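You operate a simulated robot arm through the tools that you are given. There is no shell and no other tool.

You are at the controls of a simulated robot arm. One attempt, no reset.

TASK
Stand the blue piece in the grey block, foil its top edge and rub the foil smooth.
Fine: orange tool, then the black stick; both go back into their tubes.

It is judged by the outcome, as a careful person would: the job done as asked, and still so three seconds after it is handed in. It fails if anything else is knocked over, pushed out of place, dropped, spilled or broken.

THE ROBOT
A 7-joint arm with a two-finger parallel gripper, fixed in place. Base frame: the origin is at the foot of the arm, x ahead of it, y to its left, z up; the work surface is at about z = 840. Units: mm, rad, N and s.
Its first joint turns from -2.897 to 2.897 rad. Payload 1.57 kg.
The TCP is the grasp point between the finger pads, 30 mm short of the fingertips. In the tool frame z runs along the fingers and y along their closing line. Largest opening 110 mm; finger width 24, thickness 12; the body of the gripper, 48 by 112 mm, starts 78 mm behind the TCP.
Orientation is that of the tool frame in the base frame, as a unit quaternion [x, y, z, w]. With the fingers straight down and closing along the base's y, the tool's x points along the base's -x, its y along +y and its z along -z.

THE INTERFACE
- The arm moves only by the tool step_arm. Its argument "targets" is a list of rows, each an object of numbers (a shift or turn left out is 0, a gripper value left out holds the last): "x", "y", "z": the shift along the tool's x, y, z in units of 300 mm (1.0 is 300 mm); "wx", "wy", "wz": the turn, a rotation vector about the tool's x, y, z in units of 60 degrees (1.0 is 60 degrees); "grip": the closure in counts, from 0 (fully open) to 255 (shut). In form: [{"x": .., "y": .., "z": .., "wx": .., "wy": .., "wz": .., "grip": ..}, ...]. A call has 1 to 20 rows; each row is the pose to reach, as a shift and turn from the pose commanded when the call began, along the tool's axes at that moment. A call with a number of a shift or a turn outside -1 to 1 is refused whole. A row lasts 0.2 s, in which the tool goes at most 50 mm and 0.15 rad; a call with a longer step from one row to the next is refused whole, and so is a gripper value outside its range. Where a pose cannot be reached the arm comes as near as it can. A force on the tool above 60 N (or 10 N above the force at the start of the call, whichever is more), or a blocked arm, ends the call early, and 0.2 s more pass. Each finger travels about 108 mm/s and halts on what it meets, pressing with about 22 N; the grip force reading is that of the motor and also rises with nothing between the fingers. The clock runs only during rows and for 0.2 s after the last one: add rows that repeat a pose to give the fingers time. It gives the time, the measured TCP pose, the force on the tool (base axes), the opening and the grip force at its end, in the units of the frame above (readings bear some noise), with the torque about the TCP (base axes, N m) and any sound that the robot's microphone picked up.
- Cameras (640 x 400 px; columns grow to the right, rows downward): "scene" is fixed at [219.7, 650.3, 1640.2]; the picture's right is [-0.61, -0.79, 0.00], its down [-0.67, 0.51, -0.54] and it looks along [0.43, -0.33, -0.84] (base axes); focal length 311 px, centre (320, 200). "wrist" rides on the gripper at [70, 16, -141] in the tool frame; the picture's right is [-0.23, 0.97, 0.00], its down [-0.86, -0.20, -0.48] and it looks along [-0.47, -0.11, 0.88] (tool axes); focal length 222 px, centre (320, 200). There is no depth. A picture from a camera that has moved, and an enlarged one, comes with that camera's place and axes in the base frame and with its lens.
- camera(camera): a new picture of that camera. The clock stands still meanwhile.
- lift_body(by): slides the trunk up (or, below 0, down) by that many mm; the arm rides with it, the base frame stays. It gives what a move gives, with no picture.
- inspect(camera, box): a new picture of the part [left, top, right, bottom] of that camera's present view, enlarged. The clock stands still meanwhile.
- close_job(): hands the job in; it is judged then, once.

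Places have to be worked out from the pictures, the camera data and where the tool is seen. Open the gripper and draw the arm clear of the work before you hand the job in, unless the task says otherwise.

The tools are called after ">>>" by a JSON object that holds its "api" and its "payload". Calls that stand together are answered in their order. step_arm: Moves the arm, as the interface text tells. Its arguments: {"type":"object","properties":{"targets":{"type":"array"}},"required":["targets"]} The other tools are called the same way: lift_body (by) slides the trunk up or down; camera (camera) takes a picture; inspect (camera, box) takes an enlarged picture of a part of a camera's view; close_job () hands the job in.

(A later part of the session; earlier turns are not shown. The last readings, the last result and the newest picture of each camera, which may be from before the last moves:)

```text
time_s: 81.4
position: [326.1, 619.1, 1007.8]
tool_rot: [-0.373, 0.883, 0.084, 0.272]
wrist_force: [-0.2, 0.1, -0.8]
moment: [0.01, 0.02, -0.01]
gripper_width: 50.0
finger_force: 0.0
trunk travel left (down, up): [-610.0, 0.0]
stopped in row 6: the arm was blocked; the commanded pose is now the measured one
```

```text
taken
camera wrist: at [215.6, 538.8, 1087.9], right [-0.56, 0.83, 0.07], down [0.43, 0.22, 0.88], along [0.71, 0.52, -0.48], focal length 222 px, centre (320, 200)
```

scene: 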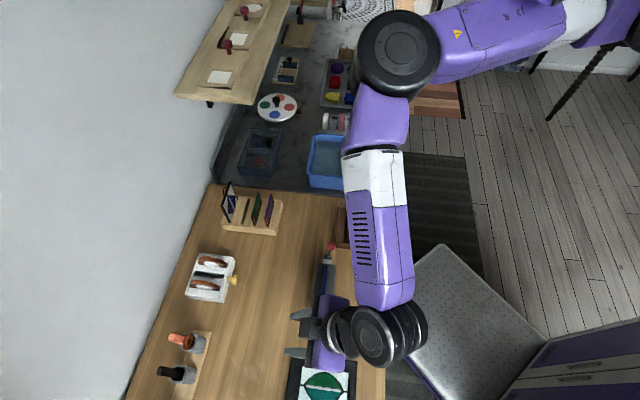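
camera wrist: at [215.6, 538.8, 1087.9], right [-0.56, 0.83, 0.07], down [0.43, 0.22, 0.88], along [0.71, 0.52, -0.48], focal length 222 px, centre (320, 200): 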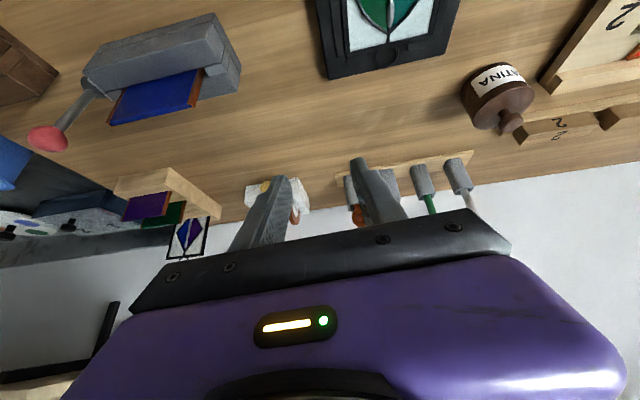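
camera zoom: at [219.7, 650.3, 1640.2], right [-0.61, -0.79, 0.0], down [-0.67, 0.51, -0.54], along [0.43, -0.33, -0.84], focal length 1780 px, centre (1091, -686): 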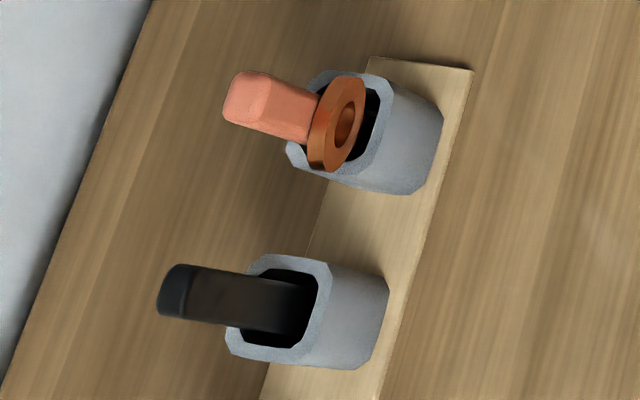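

The head bracket also stops the upper arm from lifting when the elbow is bent. A nearly horizontal hand keeps the wrist low and extends the reach, so I'll tilt to about 75° while staying low and clear of the tubes.

>>> {"api": "step_arm", "payload": {"targets": [{"x": -0.038, "y": 0.014, "z": 0.04, "wx": -0.0055, "wy": -0.1168, "wz": 0.007}, {"x": -0.076, "y": 0.028, "z": 0.079, "wx": -0.011, "wy": -0.2336, "wz": 0.014}, {"x": -0.114, "y": 0.043, "z": 0.118, "wx": -0.0167, "wy": -0.3504, "wz": 0.021}, {"x": -0.153, "y": 0.057, "z": 0.158, "wx": -0.022, "wy": -0.4672, "wz": 0.028}, {"x": -0.191, "y": 0.071, "z": 0.198, "wx": -0.0278, "wy": -0.584, "wz": 0.035}, {"x": -0.229, "y": 0.085, "z": 0.237, "wx": -0.0333, "wy": -0.7008, "wz": 0.0419}, {"x": -0.229, "y": 0.085, "z": 0.237, "wx": -0.0333, "wy": -0.7008, "wz": 0.0419}]}}

>>> {"api": "camera", "payload": {"camera": "wrist"}}

>>> {"api": "camera", "payload": {"camera": "scene"}}

```text
time_s: 83.0
position: [377.7, 706.8, 987.1]
tool_rot: [-0.304, 0.732, 0.235, 0.563]
wrist_force: [0.2, -0.2, 0.7]
moment: [0.01, 0.0, 0.0]
gripper_width: 50.1
finger_force: 0.0
trunk travel left (down, up): [-610.0, 0.0]
```

```text
taken
camera wrist: at [256.9, 608.6, 955.2], right [-0.65, 0.73, 0.22], down [-0.03, -0.32, 0.95], along [0.76, 0.61, 0.23], focal length 222 px, centre (320, 200)
```

wrist: 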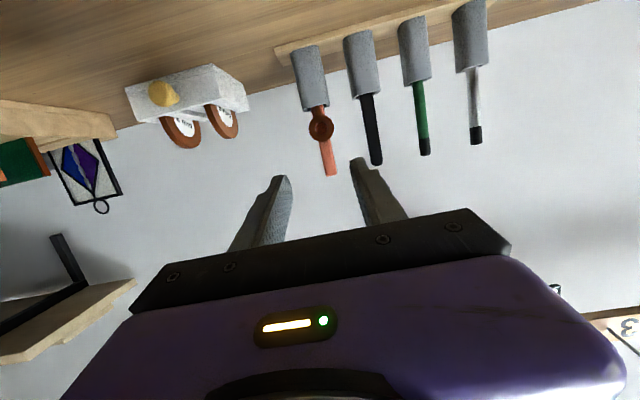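

```text
taken
```

scene: 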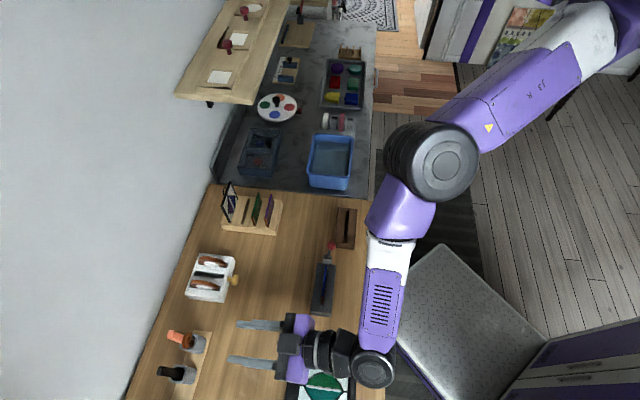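

The hand is now nearly level, facing the tubes, with the arm well below the bracket. I'll raise the TCP 100 mm and then drop the trunk 100 mm, which brings the shoulder down toward the wrist and gains reach.

>>> {"api": "step_arm", "payload": {"targets": [{"x": -0.08, "z": -0.0215}, {"x": -0.16, "z": -0.043}, {"x": -0.24, "z": -0.0645}, {"x": -0.322, "z": -0.086}, {"x": -0.322, "z": -0.086}]}}

>>> {"api": "lift_body", "payload": {"by": -100}}

>>> {"api": "camera", "payload": {"camera": "scene"}}

```text
time_s: 84.2
position: [372.7, 696.5, 1072.7]
tool_rot: [-0.312, 0.735, 0.229, 0.557]
wrist_force: [-0.3, -0.3, 0.1]
moment: [0.0, -0.02, 0.02]
gripper_width: 50.2
finger_force: 0.1
trunk travel left (down, up): [-610.0, 0.0]
```

```text
time_s: 85.5
position: [375.5, 696.2, 971.7]
tool_rot: [-0.309, 0.736, 0.228, 0.558]
wrist_force: [0.2, 0.4, -0.4]
moment: [-0.01, -0.01, 0.01]
gripper_width: 50.0
finger_force: 0.0
trunk travel left (down, up): [-510.0, 100.0]
```

```text
taken
```

scene: 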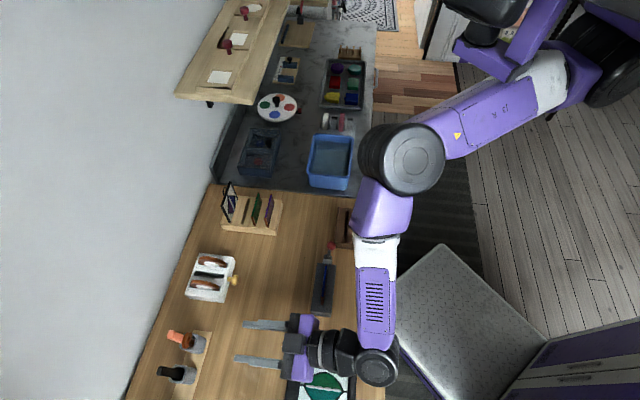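

The trunk is down 100 mm, though the arm is probably just grazing the bracket at this height. I'll move down slightly and forward toward the orange handle, stopping short at v≈850 to check the reach.

>>> {"api": "step_arm", "payload": {"targets": [{"x": 0.04, "y": 0.004, "z": 0.071}, {"x": 0.03, "y": 0.008, "z": 0.142}, {"x": 0.01, "y": 0.012, "z": 0.213}, {"x": -0.01, "y": 0.016, "z": 0.284}, {"x": -0.01, "y": 0.016, "z": 0.284}]}}

>>> {"api": "camera", "payload": {"camera": "wrist"}}

>>> {"api": "camera", "payload": {"camera": "scene"}}

```text
time_s: 86.8
position: [433.6, 767.1, 968.8]
tool_rot: [-0.304, 0.732, 0.235, 0.563]
wrist_force: [0.4, 0.4, 0.3]
moment: [0.01, 0.02, 0.02]
gripper_width: 50.1
finger_force: 0.1
trunk travel left (down, up): [-510.0, 100.0]
```

```text
taken
camera wrist: at [312.3, 671.1, 937.1], right [-0.65, 0.73, 0.22], down [-0.03, -0.31, 0.95], along [0.76, 0.61, 0.23], focal length 222 px, centre (320, 200)
```

wrist: 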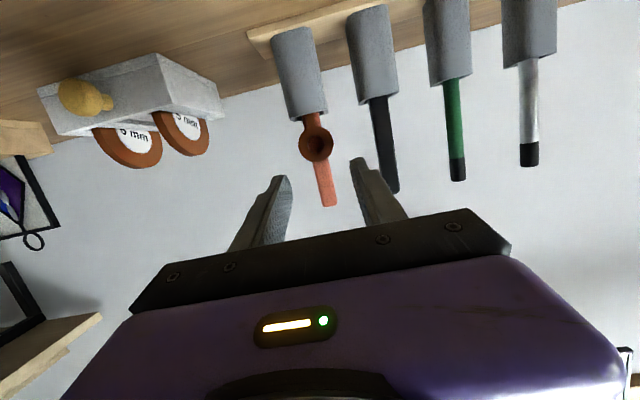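

```text
taken
```

scene: 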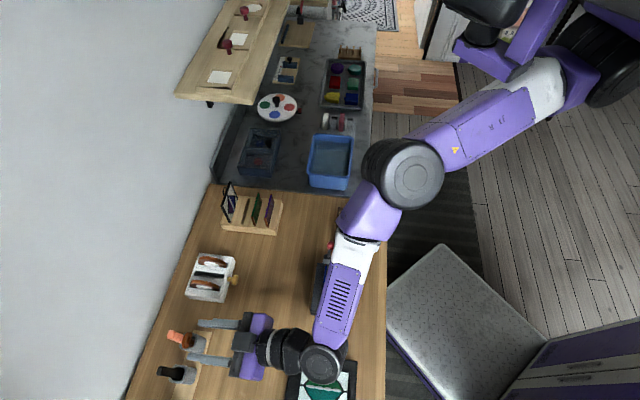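

The pose is reached cleanly at u≈236, v≈849, z≈969. I'll zoom in to align on the handle before closing in.

>>> {"api": "inspect", "payload": {"camera": "wrist", "box": [220, 90, 420, 230]}}

>>> {"api": "inspect", "payload": {"camera": "scene", "box": [140, 300, 270, 400]}}

```text
2.86 times, centred on (320, 160) of wrist
camera zoom: at [312.3, 671.1, 937.1], right [-0.65, 0.73, 0.22], down [-0.03, -0.31, 0.95], along [0.76, 0.61, 0.23], focal length 635 px, centre (320, 314)
```

zoom: 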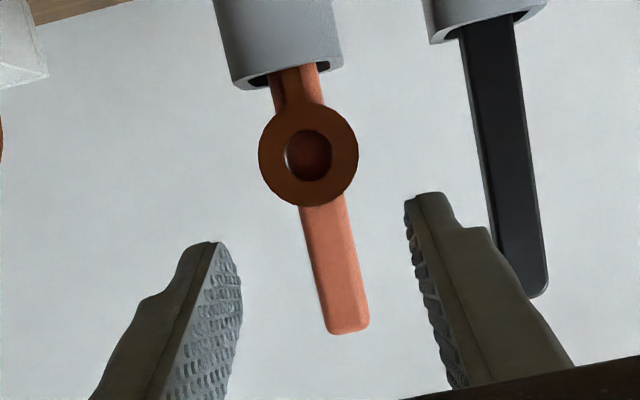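

```text
4.00 times, centred on (205, 350) of scene
camera zoom: at [219.7, 650.3, 1640.2], right [-0.61, -0.79, 0.0], down [-0.67, 0.51, -0.54], along [0.43, -0.33, -0.84], focal length 1246 px, centre (780, -400)
```

zoom: 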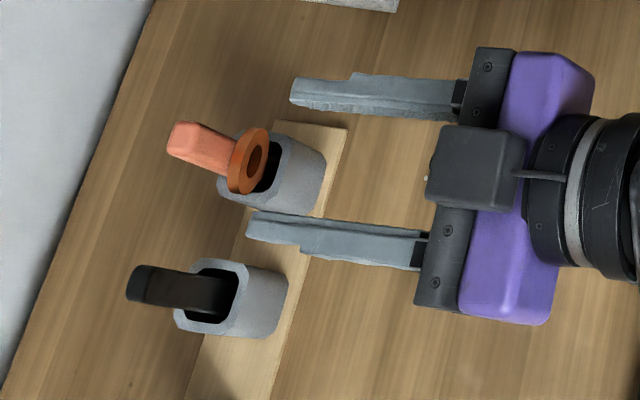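

The handle is aligned to within a millimetre in u. I'll advance the TCP onto it at v≈912, z≈972.

>>> {"api": "step_arm", "payload": {"targets": [{"x": -0.0165, "z": 0.049, "grip": 139}, {"x": -0.033, "z": 0.098}, {"x": -0.05, "z": 0.147}, {"x": -0.066, "z": 0.196}, {"x": -0.066, "z": 0.196}]}}

>>> {"api": "inspect", "payload": {"camera": "wrist", "box": [220, 90, 420, 230]}}

>>> {"api": "inspect", "payload": {"camera": "scene", "box": [140, 300, 270, 400]}}

```text
time_s: 88.0
position: [477.9, 811.5, 972.0]
tool_rot: [-0.304, 0.732, 0.235, 0.562]
wrist_force: [-0.8, 0.0, 0.6]
moment: [0.0, 0.02, 0.03]
gripper_width: 50.4
finger_force: 0.0
trunk travel left (down, up): [-510.0, 100.0]
```

```text
2.86 times, centred on (320, 160) of wrist
camera zoom: at [355.6, 713.4, 940.6], right [-0.65, 0.73, 0.22], down [-0.03, -0.31, 0.95], along [0.76, 0.61, 0.22], focal length 635 px, centre (320, 314)
```

zoom: 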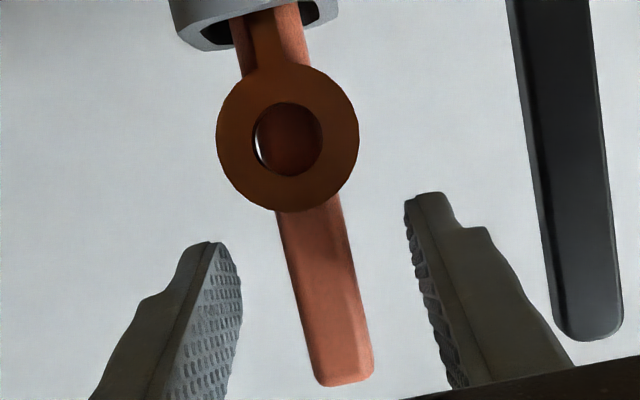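

```text
4.00 times, centred on (205, 350) of scene
camera zoom: at [219.7, 650.3, 1640.2], right [-0.61, -0.79, 0.0], down [-0.67, 0.51, -0.54], along [0.43, -0.33, -0.84], focal length 1246 px, centre (780, -400)
```

zoom: 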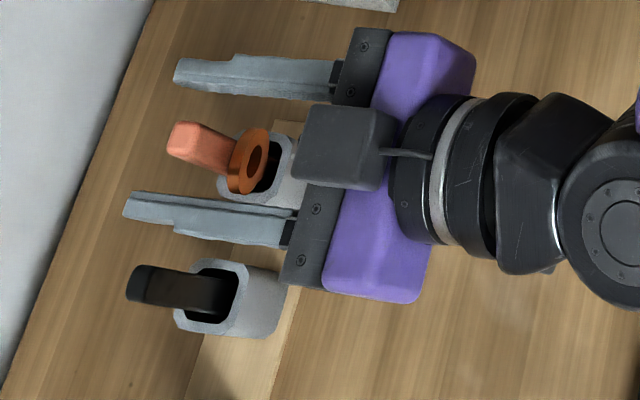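

The fingers straddle the handle and the TCP is on it (u≈237, v≈910, z≈972). I'll close the grip.

>>> {"api": "step_arm", "payload": {"targets": [{"grip": 180}, {"grip": 215}, {"grip": 255}, {"grip": 255}, {"grip": 255}]}}

>>> {"api": "inspect", "payload": {"camera": "wrist", "box": [220, 90, 420, 230]}}

>>> {"api": "inspect", "payload": {"camera": "scene", "box": [140, 300, 270, 400]}}

```text
time_s: 89.2
position: [476.9, 810.3, 972.1]
tool_rot: [-0.304, 0.732, 0.234, 0.563]
wrist_force: [-0.6, -0.7, 0.2]
moment: [-0.02, -0.03, 0.01]
gripper_width: 15.4
finger_force: 22.0
trunk travel left (down, up): [-510.0, 100.0]
```

```text
2.86 times, centred on (320, 160) of wrist
camera zoom: at [355.7, 713.4, 940.7], right [-0.65, 0.73, 0.22], down [-0.03, -0.31, 0.95], along [0.76, 0.61, 0.23], focal length 635 px, centre (320, 314)
```

zoom: 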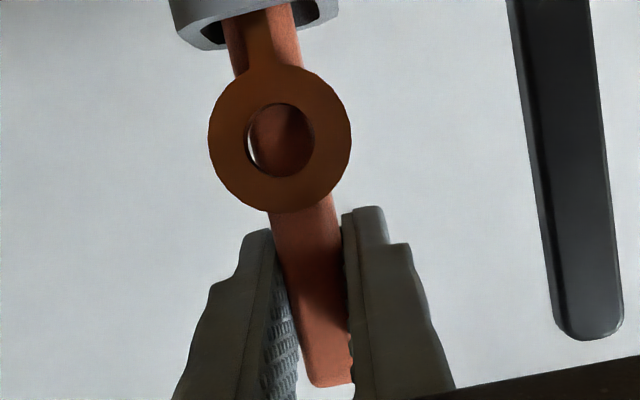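

```text
4.00 times, centred on (205, 350) of scene
camera zoom: at [219.7, 650.3, 1640.2], right [-0.61, -0.79, 0.0], down [-0.67, 0.51, -0.54], along [0.43, -0.33, -0.84], focal length 1246 px, centre (780, -400)
```

zoom: 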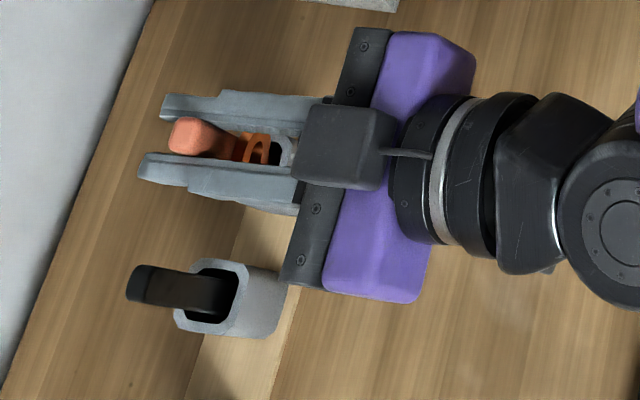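

The tool is gripped at 15.4 mm. The trunk lift gives a clean vertical pull, so I'll raise it 100 mm and check.

>>> {"api": "lift_body", "payload": {"by": 50}}

>>> {"api": "lift_body", "payload": {"by": 50}}

>>> {"api": "camera", "payload": {"camera": "wrist"}}

>>> {"api": "inspect", "payload": {"camera": "scene", "box": [130, 270, 290, 400]}}

```text
time_s: 90.1
position: [478.5, 810.6, 1021.2]
tool_rot: [-0.304, 0.733, 0.234, 0.562]
wrist_force: [0.0, 0.3, -0.8]
moment: [0.0, -0.03, 0.01]
gripper_width: 15.1
finger_force: 21.7
trunk travel left (down, up): [-560.0, 50.0]
```

```text
time_s: 91.0
position: [477.3, 811.4, 1071.7]
tool_rot: [-0.303, 0.733, 0.234, 0.563]
wrist_force: [0.2, 0.0, 0.5]
moment: [-0.03, -0.03, -0.04]
gripper_width: 15.1
finger_force: 22.0
trunk travel left (down, up): [-610.0, 0.0]
```

```text
taken
camera wrist: at [355.7, 713.4, 1040.6], right [-0.65, 0.73, 0.22], down [-0.03, -0.31, 0.95], along [0.76, 0.61, 0.23], focal length 222 px, centre (320, 200)
```

wrist: 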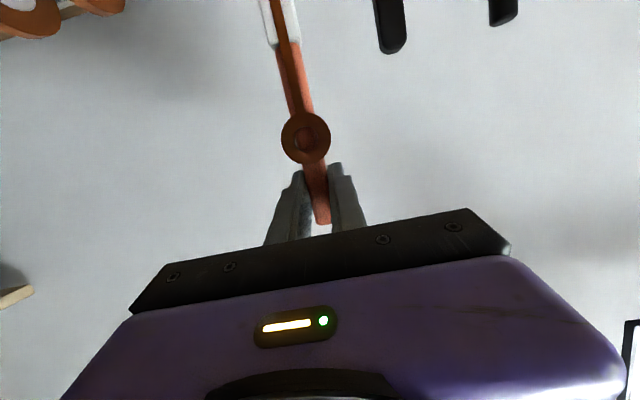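

```text
3.08 times, centred on (210, 335) of scene
camera zoom: at [219.7, 650.3, 1640.2], right [-0.61, -0.79, 0.0], down [-0.67, 0.51, -0.54], along [0.43, -0.33, -0.84], focal length 958 px, centre (658, -215)
```

zoom: 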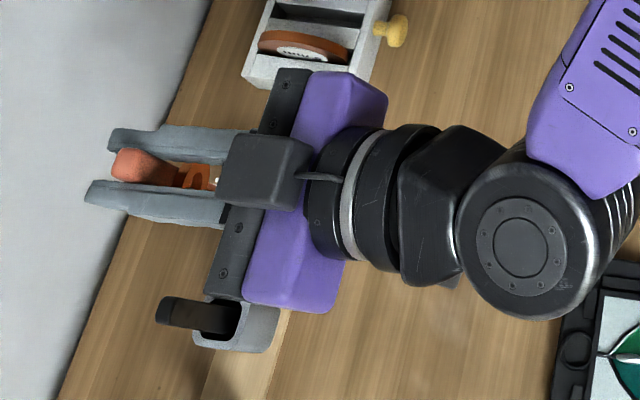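

The tool has come up with a copper strip running down to a white tip. I'll zoom in on the tip to see whether it is clear of the tube.

>>> {"api": "inspect", "payload": {"camera": "wrist", "box": [240, 0, 380, 130]}}

```text
3.08 times, centred on (310, 65) of wrist
camera zoom: at [355.7, 713.4, 1040.6], right [-0.65, 0.73, 0.22], down [-0.03, -0.31, 0.95], along [0.76, 0.61, 0.23], focal length 684 px, centre (351, 615)
```

zoom: 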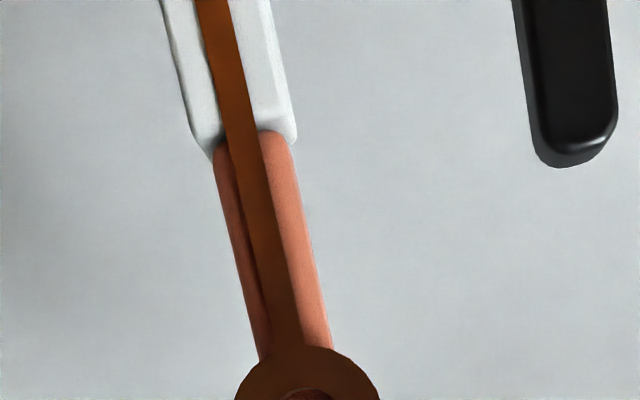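

The tube is only about 67 mm deep, so after a 100 mm lift the tip must be clear. I'll draw the tool back from the tubes and down slightly, watching for any deviation from the bracket.

>>> {"api": "step_arm", "payload": {"targets": [{"x": 0.03, "z": -0.1127, "grip": 255}, {"x": 0.0517, "z": -0.1932}, {"x": 0.1346, "z": -0.309}, {"x": 0.2335, "z": -0.42}, {"x": 0.2335, "z": -0.42}]}}

>>> {"api": "camera", "payload": {"camera": "scene"}}

>>> {"api": "camera", "payload": {"camera": "wrist"}}

```text
time_s: 92.2
position: [378.8, 711.4, 1036.7]
tool_rot: [-0.304, 0.732, 0.235, 0.563]
wrist_force: [0.2, 0.5, -0.8]
moment: [-0.03, 0.02, -0.01]
gripper_width: 15.5
finger_force: 21.9
trunk travel left (down, up): [-610.0, 0.0]
```

```text
taken
```

scene: 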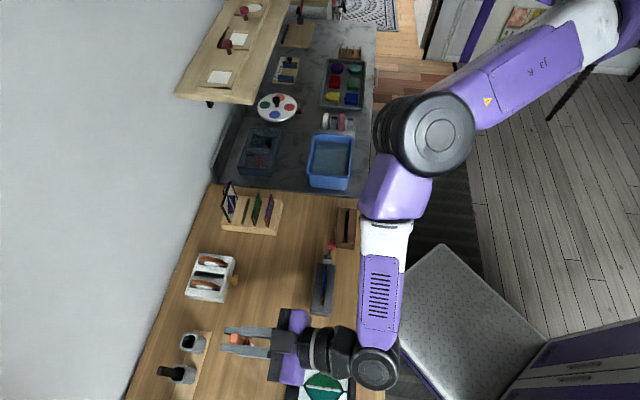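

```text
taken
camera wrist: at [256.9, 614.7, 1005.2], right [-0.65, 0.73, 0.22], down [-0.03, -0.31, 0.95], along [0.76, 0.61, 0.23], focal length 222 px, centre (320, 200)
```

wrist: 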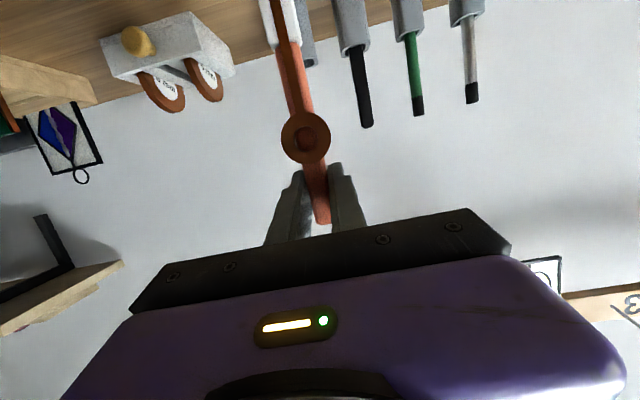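

The tool is out and the arm tracked exactly. I'll zoom the scene view to see the tool's lower end.

>>> {"api": "inspect", "payload": {"camera": "scene", "box": [200, 300, 320, 400]}}

>>> {"api": "inspect", "payload": {"camera": "wrist", "box": [240, 0, 380, 110]}}

```text
4.00 times, centred on (260, 350) of scene
camera zoom: at [219.7, 650.3, 1640.2], right [-0.61, -0.79, 0.0], down [-0.67, 0.51, -0.54], along [0.43, -0.33, -0.84], focal length 1246 px, centre (560, -400)
```

zoom: 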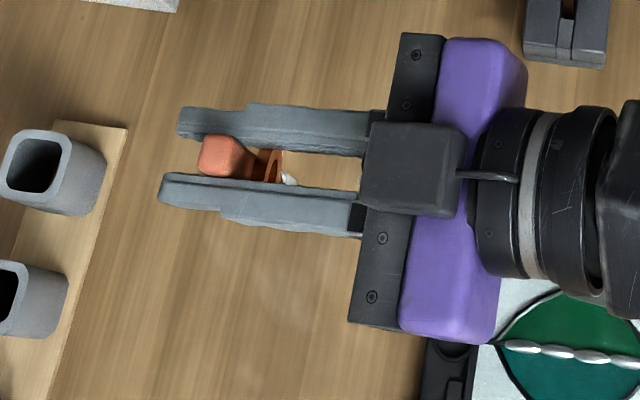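

```text
3.64 times, centred on (310, 55) of wrist
camera zoom: at [256.9, 614.7, 1005.2], right [-0.65, 0.73, 0.22], down [-0.03, -0.31, 0.95], along [0.76, 0.61, 0.23], focal length 808 px, centre (356, 727)
```

zoom: 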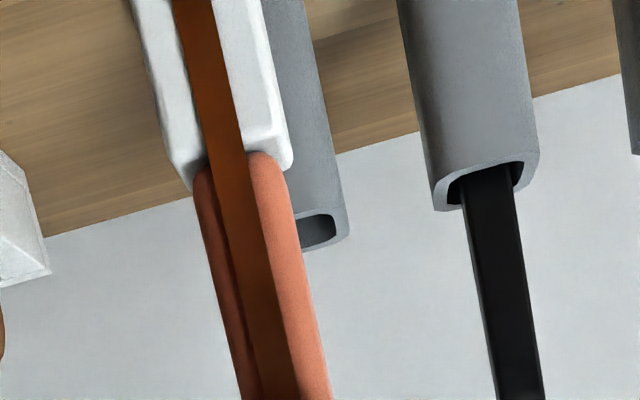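

The head is a white block about 22 mm wide with the tape running down over it. I'll head toward the block's far end in two checked moves.

>>> {"api": "step_arm", "payload": {"targets": [{"x": 0.019, "y": -0.039, "z": -0.07, "grip": 255}, {"x": 0.037, "y": -0.078, "z": -0.14}, {"x": 0.056, "y": -0.1167, "z": -0.209}, {"x": 0.056, "y": -0.1167, "z": -0.209}]}}

>>> {"api": "step_arm", "payload": {"targets": [{"x": 0.019, "y": -0.039, "z": -0.07, "grip": 255}, {"x": 0.037, "y": -0.078, "z": -0.14}, {"x": 0.056, "y": -0.1167, "z": -0.209}, {"x": 0.056, "y": -0.1167, "z": -0.209}]}}

>>> {"api": "camera", "payload": {"camera": "scene"}}

>>> {"api": "camera", "payload": {"camera": "wrist"}}

```text
time_s: 93.2
position: [356.2, 641.2, 1035.7]
tool_rot: [-0.304, 0.732, 0.235, 0.563]
wrist_force: [-0.5, 0.0, -0.1]
moment: [0.0, -0.02, 0.02]
gripper_width: 15.5
finger_force: 22.0
trunk travel left (down, up): [-610.0, 0.0]
```

```text
time_s: 94.2
position: [337.7, 571.0, 1036.5]
tool_rot: [-0.303, 0.732, 0.234, 0.564]
wrist_force: [-0.2, -0.7, 0.4]
moment: [-0.04, -0.02, 0.01]
gripper_width: 15.1
finger_force: 21.9
trunk travel left (down, up): [-610.0, 0.0]
```

```text
taken
```

scene: 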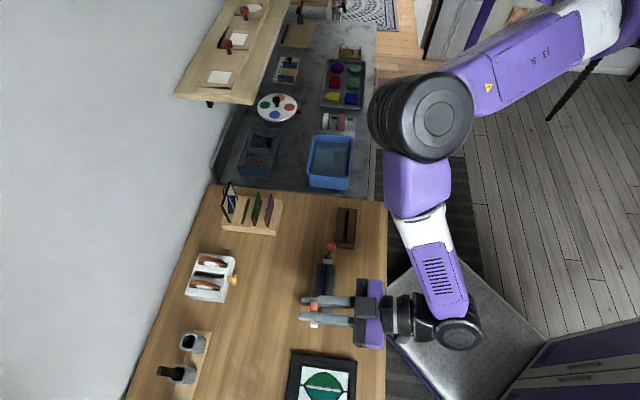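

```text
taken
camera wrist: at [215.6, 473.6, 1005.1], right [-0.65, 0.73, 0.22], down [-0.03, -0.31, 0.95], along [0.76, 0.61, 0.23], focal length 222 px, centre (320, 200)
```

wrist: 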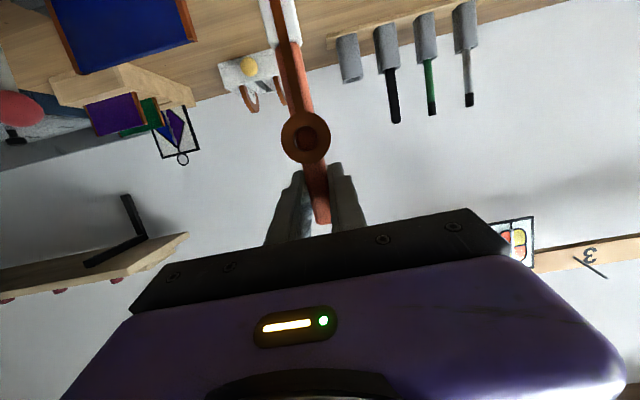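

The arm tracks perfectly here; the TCP is at u≈166, v≈642, just past the block's far end. I'll zoom in on the tool tip and the plate.

>>> {"api": "inspect", "payload": {"camera": "scene", "box": [290, 245, 370, 340]}}

>>> {"api": "inspect", "payload": {"camera": "scene", "box": [295, 290, 335, 340]}}

>>> {"api": "inspect", "payload": {"camera": "wrist", "box": [40, 0, 340, 130]}}

```text
4.21 times, centred on (330, 292) of scene
camera zoom: at [219.7, 650.3, 1640.2], right [-0.61, -0.79, 0.0], down [-0.67, 0.51, -0.54], along [0.43, -0.33, -0.84], focal length 1311 px, centre (278, -190)
```

zoom: 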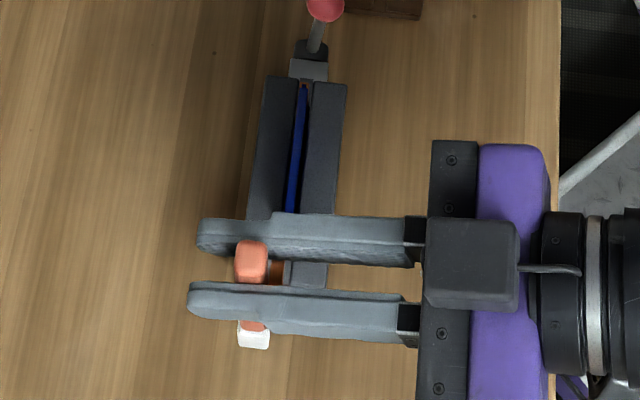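

```text
8.00 times, centred on (315, 315) of scene
camera zoom: at [219.7, 650.3, 1640.2], right [-0.61, -0.79, 0.0], down [-0.67, 0.51, -0.54], along [0.43, -0.33, -0.84], focal length 2491 px, centre (360, -720)
```

zoom: 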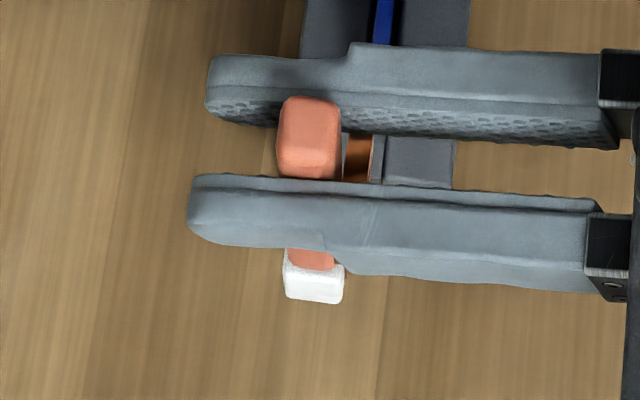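

```text
2.13 times, centred on (190, 65) of wrist
camera zoom: at [215.6, 473.6, 1005.1], right [-0.65, 0.73, 0.22], down [-0.03, -0.31, 0.95], along [0.76, 0.61, 0.23], focal length 474 px, centre (597, 488)
```

zoom: 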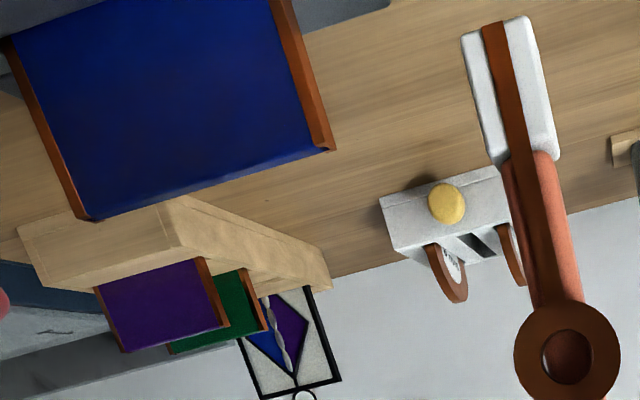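

The head's tip is about 125 mm below the TCP. The plate spans roughly u=41–116 at v≈635, with its top near z 930–935. I'll raise the tool to put its tip above the plate height while still past the block's end, and check for any bracket interference.

>>> {"api": "step_arm", "payload": {"targets": [{"x": -0.039, "z": -0.0103, "grip": 255}, {"x": -0.077, "z": -0.0207}, {"x": -0.116, "z": -0.031}, {"x": -0.116, "z": -0.031}]}}

>>> {"api": "camera", "payload": {"camera": "scene"}}

```text
time_s: 95.4
position: [331.2, 553.7, 1046.7]
tool_rot: [-0.316, 0.739, 0.222, 0.553]
wrist_force: [0.1, -0.7, -0.4]
moment: [0.02, 0.03, 0.0]
gripper_width: 15.3
finger_force: 21.6
trunk travel left (down, up): [-610.0, 0.0]
stopped in row 4: the arm was blocked; the commanded pose is now the measured one
```

```text
taken
```

scene: 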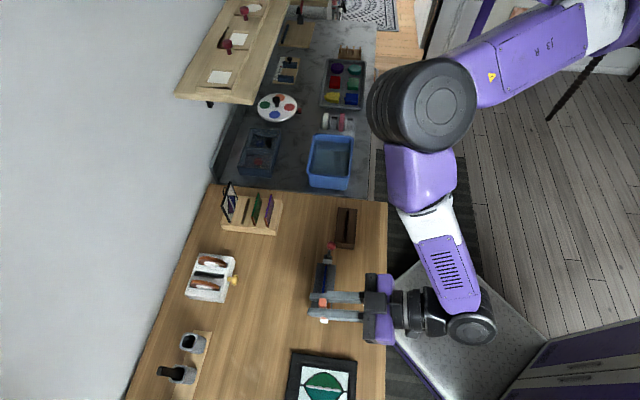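

Raising the tool here runs into the bracket limit at this hand angle. A fully level hand (90° instead of 75°) would put the wrist about 70 mm lower and avoid that. So I'll take the tool back to its tube and re-grip it with a level hand.

>>> {"api": "step_arm", "payload": {"targets": [{"x": -0.004, "y": 0.035, "z": 0.091, "wx": 0.0, "wy": -0.016, "wz": 0.01, "grip": 255}, {"x": -0.02, "y": 0.07, "z": 0.182, "wx": 0.001, "wy": -0.032, "wz": 0.021}, {"x": -0.04, "y": 0.105, "z": 0.274, "wx": 0.001, "wy": -0.032, "wz": 0.021}, {"x": -0.056, "y": 0.141, "z": 0.365, "wx": 0.001, "wy": -0.032, "wz": 0.021}, {"x": -0.056, "y": 0.141, "z": 0.365, "wx": 0.001, "wy": -0.032, "wz": 0.021}]}}

>>> {"api": "camera", "payload": {"camera": "wrist"}}

```text
time_s: 96.6
position: [378.1, 666.8, 1035.8]
tool_rot: [-0.303, 0.732, 0.235, 0.563]
wrist_force: [0.5, 0.4, -0.1]
moment: [-0.04, 0.01, -0.02]
gripper_width: 15.4
finger_force: 21.5
trunk travel left (down, up): [-610.0, 0.0]
```

```text
taken
camera wrist: at [258.1, 569.1, 1004.8], right [-0.65, 0.73, 0.22], down [-0.03, -0.32, 0.95], along [0.76, 0.61, 0.23], focal length 222 px, centre (320, 200)
```

wrist: 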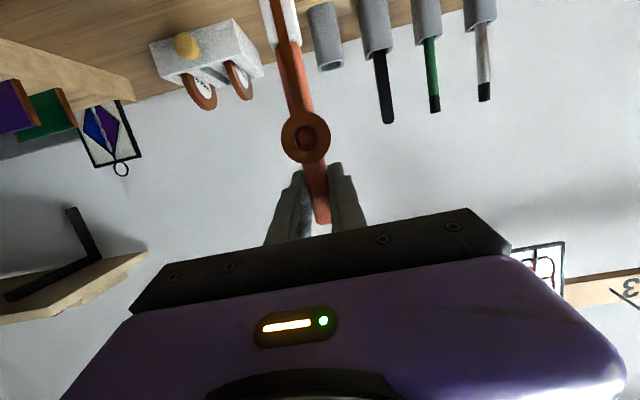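

The tool hangs steady and the arm is free again. I'll retrace the path to directly above the tube.

>>> {"api": "step_arm", "payload": {"targets": [{"x": -0.031, "y": 0.11, "z": 0.101, "grip": 255}, {"x": -0.1235, "y": 0.11, "z": 0.2147}, {"x": -0.2118, "y": 0.11, "z": 0.3256}, {"x": -0.2377, "y": 0.11, "z": 0.4222}, {"x": -0.2636, "y": 0.11, "z": 0.5189}, {"x": -0.2636, "y": 0.11, "z": 0.5189}]}}

>>> {"api": "camera", "payload": {"camera": "wrist"}}

>>> {"api": "inspect", "payload": {"camera": "scene", "box": [140, 300, 270, 400]}}

```text
time_s: 98.0
position: [475.8, 808.7, 1072.0]
tool_rot: [-0.303, 0.732, 0.234, 0.563]
wrist_force: [0.0, -0.2, -0.7]
moment: [0.02, 0.02, -0.01]
gripper_width: 15.5
finger_force: 21.8
trunk travel left (down, up): [-610.0, 0.0]
```

```text
taken
camera wrist: at [354.1, 711.4, 1040.9], right [-0.65, 0.73, 0.22], down [-0.03, -0.31, 0.95], along [0.76, 0.61, 0.23], focal length 222 px, centre (320, 200)
```

wrist: 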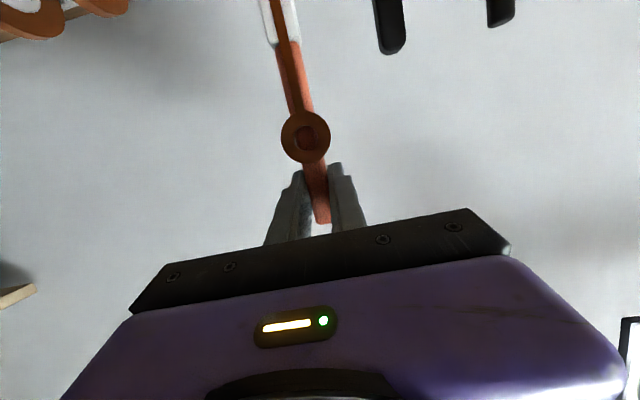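

```text
4.00 times, centred on (205, 350) of scene
camera zoom: at [219.7, 650.3, 1640.2], right [-0.61, -0.79, 0.0], down [-0.67, 0.51, -0.54], along [0.43, -0.33, -0.84], focal length 1246 px, centre (780, -400)
```

zoom: 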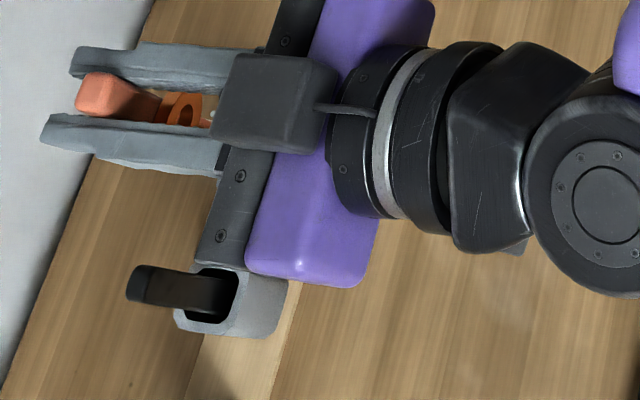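

I'm within about 2.5 mm of the original lift position. I'll correct that and lower the trunk in stages so the tool re-enters its tube.

>>> {"api": "step_arm", "payload": {"targets": [{"x": -0.002, "z": 0.008, "grip": 255}, {"x": -0.002, "z": 0.008}]}}

>>> {"api": "lift_body", "payload": {"by": -60}}

>>> {"api": "inspect", "payload": {"camera": "wrist", "box": [220, 0, 420, 140]}}

```text
time_s: 98.6
position: [477.8, 809.1, 1071.9]
tool_rot: [-0.303, 0.732, 0.234, 0.563]
wrist_force: [0.2, -0.7, -0.2]
moment: [0.01, 0.01, -0.01]
gripper_width: 15.5
finger_force: 21.9
trunk travel left (down, up): [-610.0, 0.0]
```

```text
time_s: 99.6
position: [477.4, 810.4, 1011.1]
tool_rot: [-0.303, 0.732, 0.235, 0.563]
wrist_force: [0.6, 0.6, -0.7]
moment: [0.0, -0.02, -0.01]
gripper_width: 15.4
finger_force: 21.8
trunk travel left (down, up): [-550.0, 60.0]
```

```text
2.86 times, centred on (320, 70) of wrist
camera zoom: at [355.8, 712.8, 980.3], right [-0.65, 0.73, 0.22], down [-0.03, -0.32, 0.95], along [0.76, 0.61, 0.23], focal length 635 px, centre (320, 571)
```

zoom: 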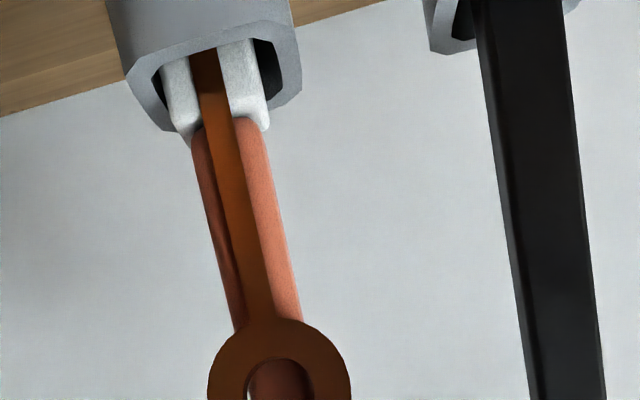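

The head is entering the tube cleanly. I'll lower the rest of the way.

>>> {"api": "lift_body", "payload": {"by": -37}}

>>> {"api": "inspect", "payload": {"camera": "wrist", "box": [220, 60, 420, 230]}}

```text
time_s: 100.4
position: [477.5, 809.4, 975.2]
tool_rot: [-0.303, 0.732, 0.235, 0.563]
wrist_force: [1.1, 0.9, -0.8]
moment: [-0.04, 0.01, 0.0]
gripper_width: 15.4
finger_force: 22.0
trunk travel left (down, up): [-513.0, 97.0]
```

```text
2.35 times, centred on (320, 145) of wrist
camera zoom: at [355.7, 712.8, 943.2], right [-0.65, 0.73, 0.22], down [-0.03, -0.32, 0.95], along [0.76, 0.61, 0.23], focal length 523 px, centre (320, 329)
```

zoom: 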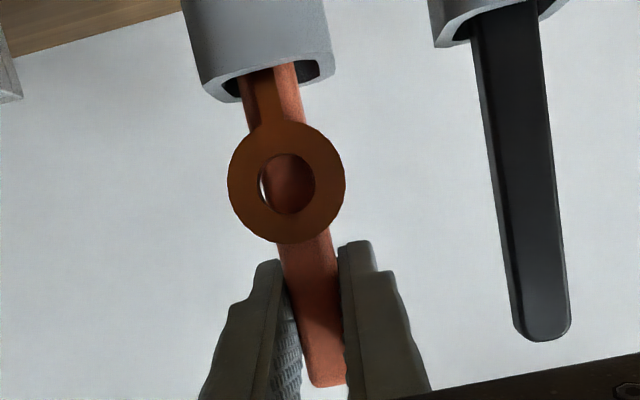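

The tool is back in its tube. I'll open the fingers slightly around it, then rise 60 mm while levelling the hand to 90°, and bring the trunk down 60 mm to re-grip.

>>> {"api": "step_arm", "payload": {"targets": [{"grip": 215}, {"grip": 162}, {"grip": 162}, {"grip": 162}]}}

>>> {"api": "step_arm", "payload": {"targets": [{"x": -0.04, "z": -0.0105, "wy": -0.05, "grip": 162}, {"x": -0.08, "z": -0.021, "wy": -0.1}, {"x": -0.12, "z": -0.032, "wy": -0.15}, {"x": -0.16, "z": -0.042, "wy": -0.2}, {"x": -0.1932, "z": -0.0518, "wy": -0.25}, {"x": -0.1932, "z": -0.0518, "wy": -0.25}]}}

>>> {"api": "camera", "payload": {"camera": "wrist"}}

>>> {"api": "camera", "payload": {"camera": "scene"}}

```text
time_s: 101.4
position: [477.0, 809.8, 974.3]
tool_rot: [-0.303, 0.732, 0.234, 0.563]
wrist_force: [-0.5, -0.2, -0.4]
moment: [-0.01, 0.01, 0.0]
gripper_width: 40.0
finger_force: 0.1
trunk travel left (down, up): [-513.0, 97.0]
```

```text
time_s: 102.8
position: [477.1, 809.1, 1035.9]
tool_rot: [-0.269, 0.652, 0.272, 0.655]
wrist_force: [-0.3, 0.0, -0.1]
moment: [0.02, 0.01, -0.04]
gripper_width: 39.9
finger_force: 0.0
trunk travel left (down, up): [-513.0, 97.0]
```

```text
taken
camera wrist: at [364.7, 721.5, 965.1], right [-0.69, 0.69, 0.23], down [-0.2, -0.48, 0.85], along [0.7, 0.54, 0.47], focal length 222 px, centre (320, 200)
```

wrist: 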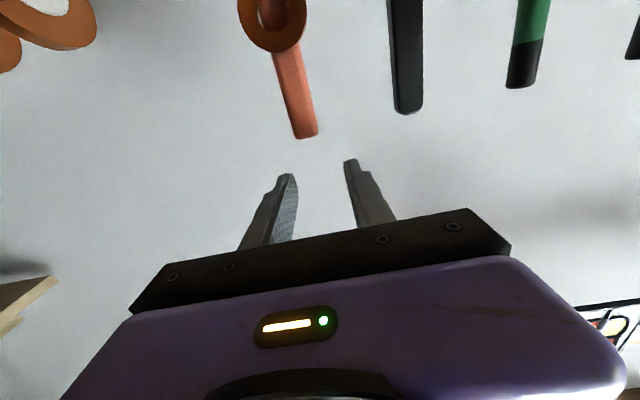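

```text
taken
```

scene: 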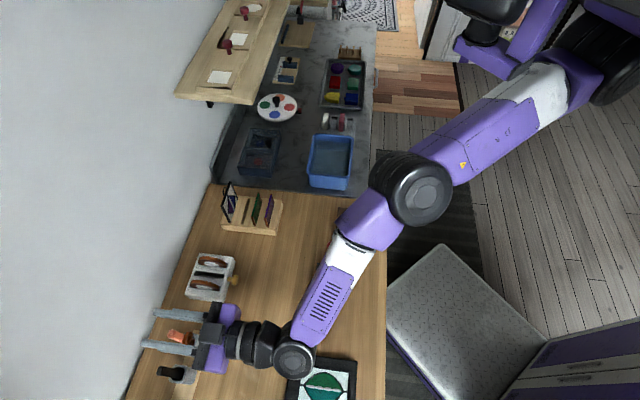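

The hand is exactly level now and centred over the handle. I'll lower the trunk 67 mm so the fingers straddle it at z≈968.

>>> {"api": "lift_body", "payload": {"by": -67}}

>>> {"api": "inspect", "payload": {"camera": "wrist", "box": [220, 60, 420, 230]}}

>>> {"api": "inspect", "payload": {"camera": "scene", "box": [140, 300, 270, 400]}}

```text
time_s: 103.9
position: [476.4, 808.8, 967.4]
tool_rot: [-0.269, 0.653, 0.272, 0.654]
wrist_force: [-0.5, 0.4, 0.5]
moment: [-0.01, -0.03, 0.03]
gripper_width: 40.3
finger_force: 0.1
trunk travel left (down, up): [-446.0, 164.0]
```

```text
2.35 times, centred on (320, 145) of wrist
camera zoom: at [364.6, 721.5, 898.0], right [-0.69, 0.69, 0.23], down [-0.2, -0.48, 0.85], along [0.7, 0.54, 0.47], focal length 523 px, centre (320, 329)
```

zoom: 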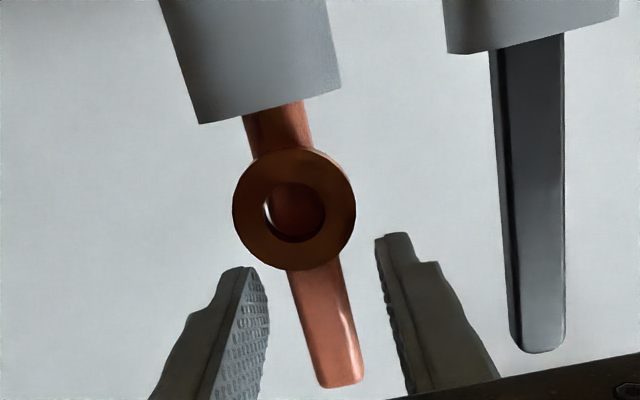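

```text
4.00 times, centred on (205, 350) of scene
camera zoom: at [219.7, 650.3, 1640.2], right [-0.61, -0.79, 0.0], down [-0.67, 0.51, -0.54], along [0.43, -0.33, -0.84], focal length 1246 px, centre (780, -400)
```

zoom: 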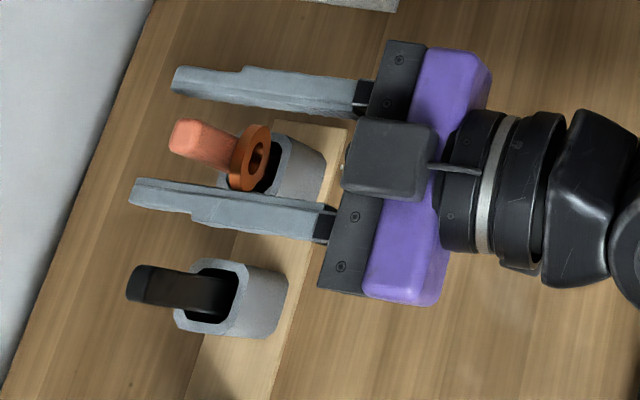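

>>> {"api": "step_arm", "payload": {"targets": [{"grip": 200}, {"grip": 230}, {"grip": 255}, {"grip": 255}, {"grip": 255}]}}

>>> {"api": "lift_body", "payload": {"by": 100}}

>>> {"api": "camera", "payload": {"camera": "wrist"}}

>>> {"api": "inspect", "payload": {"camera": "scene", "box": [140, 300, 270, 400]}}

```text
time_s: 105.1
position: [477.1, 809.0, 968.1]
tool_rot: [-0.27, 0.652, 0.273, 0.654]
wrist_force: [0.5, 0.5, 0.3]
moment: [0.03, 0.04, -0.02]
gripper_width: 15.5
finger_force: 21.6
trunk travel left (down, up): [-446.0, 164.0]
```

```text
time_s: 106.4
position: [475.3, 809.0, 1067.7]
tool_rot: [-0.27, 0.652, 0.272, 0.654]
wrist_force: [-0.2, -0.6, -0.4]
moment: [0.0, 0.03, 0.0]
gripper_width: 15.7
finger_force: 22.4
trunk travel left (down, up): [-546.0, 64.0]
```

```text
taken
camera wrist: at [364.6, 721.5, 997.8], right [-0.69, 0.69, 0.23], down [-0.2, -0.48, 0.85], along [0.7, 0.54, 0.47], focal length 222 px, centre (320, 200)
```

wrist: 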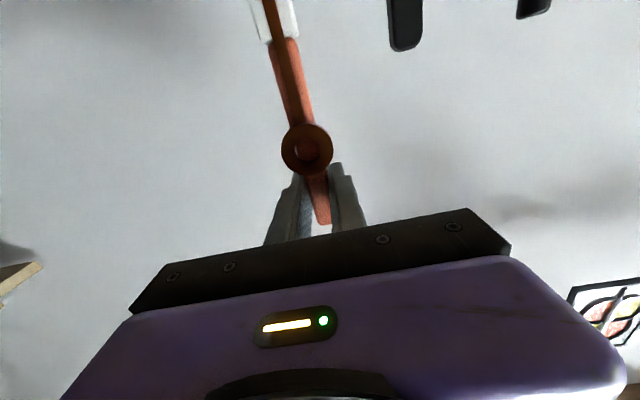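

```text
4.00 times, centred on (205, 350) of scene
camera zoom: at [219.7, 650.3, 1640.2], right [-0.61, -0.79, 0.0], down [-0.67, 0.51, -0.54], along [0.43, -0.33, -0.84], focal length 1246 px, centre (780, -400)
```

zoom: 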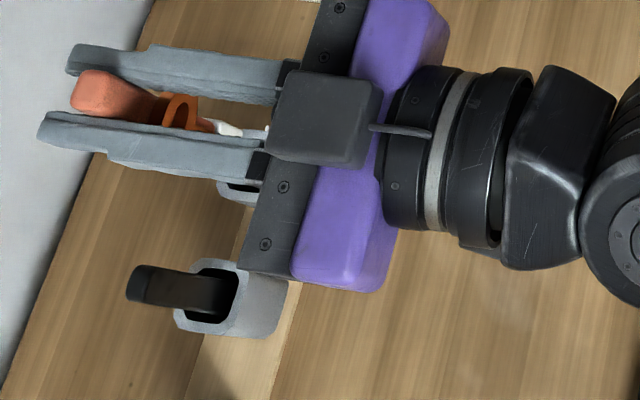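

The tool is out with a level hand. I'll raise the trunk to its top and then move back from the wall, lowering the TCP toward z≈1060.

>>> {"api": "lift_body", "payload": {"by": 64}}

>>> {"api": "step_arm", "payload": {"targets": [{"z": -0.13, "grip": 255}, {"x": 0.06, "z": -0.25}, {"x": 0.14, "z": -0.36}, {"x": 0.23, "z": -0.43}, {"x": 0.23, "z": -0.43}]}}

>>> {"api": "camera", "payload": {"camera": "scene"}}

```text
time_s: 107.4
position: [476.9, 809.9, 1131.5]
tool_rot: [-0.27, 0.652, 0.272, 0.654]
wrist_force: [0.4, -0.1, 0.6]
moment: [-0.02, 0.01, -0.01]
gripper_width: 15.7
finger_force: 21.4
trunk travel left (down, up): [-610.0, 0.0]
```

```text
time_s: 108.6
position: [384.0, 718.3, 1064.4]
tool_rot: [-0.27, 0.652, 0.272, 0.654]
wrist_force: [0.2, -0.3, 0.7]
moment: [0.02, 0.01, 0.03]
gripper_width: 15.5
finger_force: 22.2
trunk travel left (down, up): [-610.0, 0.0]
```

```text
taken
```

scene: 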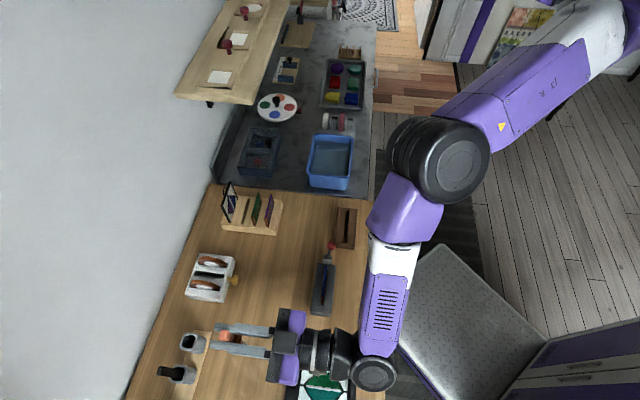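

Tracking well at z≈1064. Now I'll go on to just past the block's far end.

>>> {"api": "step_arm", "payload": {"targets": [{"y": -0.06, "z": -0.117, "grip": 255}, {"y": -0.12, "z": -0.234}, {"y": -0.12, "z": -0.234}]}}

>>> {"api": "step_arm", "payload": {"targets": [{"y": -0.06, "z": -0.117, "grip": 255}, {"y": -0.117, "z": -0.233}, {"y": -0.117, "z": -0.233}]}}

>>> {"api": "camera", "payload": {"camera": "wrist"}}

>>> {"api": "inspect", "payload": {"camera": "scene", "box": [285, 240, 375, 340]}}

```text
time_s: 109.4
position: [359.9, 643.2, 1061.9]
tool_rot: [-0.269, 0.652, 0.272, 0.654]
wrist_force: [-0.7, -0.4, -1.1]
moment: [-0.02, -0.02, -0.01]
gripper_width: 15.4
finger_force: 21.6
trunk travel left (down, up): [-610.0, 0.0]
```

```text
time_s: 110.2
position: [338.0, 567.1, 1062.5]
tool_rot: [-0.269, 0.653, 0.272, 0.654]
wrist_force: [-0.3, -0.1, -0.1]
moment: [0.01, 0.02, 0.03]
gripper_width: 15.5
finger_force: 22.4
trunk travel left (down, up): [-610.0, 0.0]
```

```text
taken
camera wrist: at [224.9, 480.8, 992.1], right [-0.69, 0.69, 0.23], down [-0.2, -0.48, 0.85], along [0.7, 0.54, 0.47], focal length 222 px, centre (320, 200)
```

wrist: 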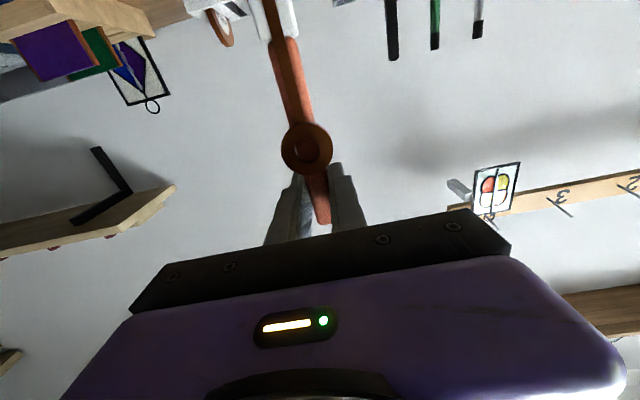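

```text
4.00 times, centred on (330, 290) of scene
camera zoom: at [219.7, 650.3, 1640.2], right [-0.61, -0.79, 0.0], down [-0.67, 0.51, -0.54], along [0.43, -0.33, -0.84], focal length 1246 px, centre (280, -160)
```

zoom: 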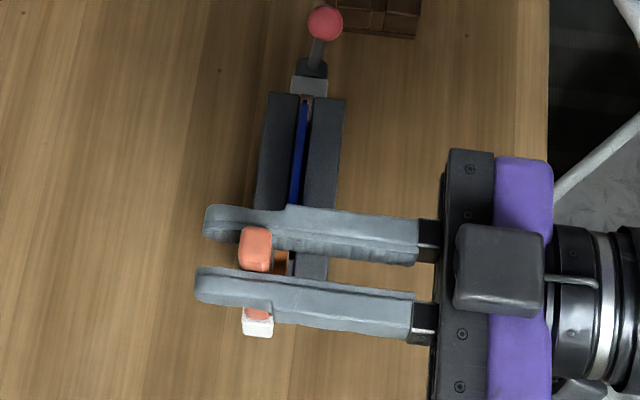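

The TCP is at u≈165, v≈640, z≈1062 with no interference. I'll raise slightly and move over the plate's far end, then compare the tip with the plate in the scene view.

>>> {"api": "step_arm", "payload": {"targets": [{"x": -0.02, "grip": 255}, {"x": -0.02, "y": -0.08, "z": -0.01}, {"x": -0.02, "y": -0.15, "z": -0.02}, {"x": -0.02, "y": -0.2, "z": -0.02}, {"x": -0.02, "y": -0.2, "z": -0.02}]}}

>>> {"api": "camera", "payload": {"camera": "wrist"}}

>>> {"api": "inspect", "payload": {"camera": "scene", "box": [295, 240, 365, 330]}}

>>> {"api": "inspect", "payload": {"camera": "scene", "box": [305, 270, 340, 315]}}

```text
time_s: 111.4
position: [379.9, 562.7, 1060.6]
tool_rot: [-0.27, 0.653, 0.272, 0.653]
wrist_force: [0.8, 1.3, -1.5]
moment: [0.0, -0.01, -0.01]
gripper_width: 15.6
finger_force: 22.0
out of reach, approached as far as the arm can: row 2, 3, 4, 5
trunk travel left (down, up): [-610.0, 0.0]
```

```text
taken
camera wrist: at [267.8, 475.5, 990.4], right [-0.69, 0.69, 0.23], down [-0.2, -0.48, 0.85], along [0.7, 0.54, 0.47], focal length 222 px, centre (320, 200)
```

wrist: 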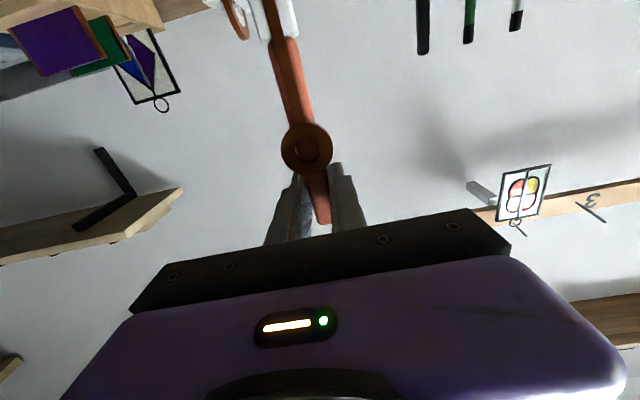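

```text
4.44 times, centred on (330, 285) of scene
camera zoom: at [219.7, 650.3, 1640.2], right [-0.61, -0.79, 0.0], down [-0.67, 0.51, -0.54], along [0.43, -0.33, -0.84], focal length 1384 px, centre (276, -178)
```

zoom: 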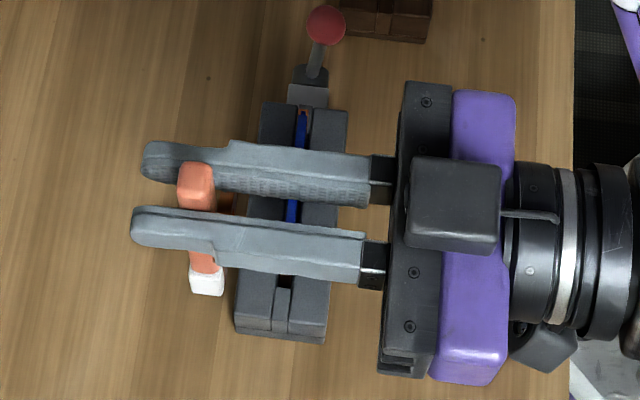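

```text
8.89 times, centred on (322, 292) of scene
camera zoom: at [219.7, 650.3, 1640.2], right [-0.61, -0.79, 0.0], down [-0.67, 0.51, -0.54], along [0.43, -0.33, -0.84], focal length 2768 px, centre (298, -622)
```

zoom: 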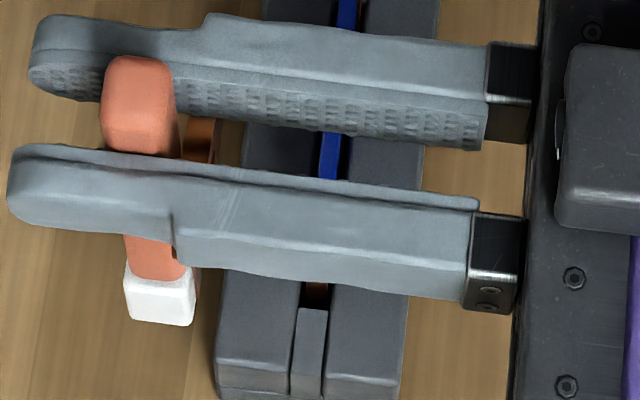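

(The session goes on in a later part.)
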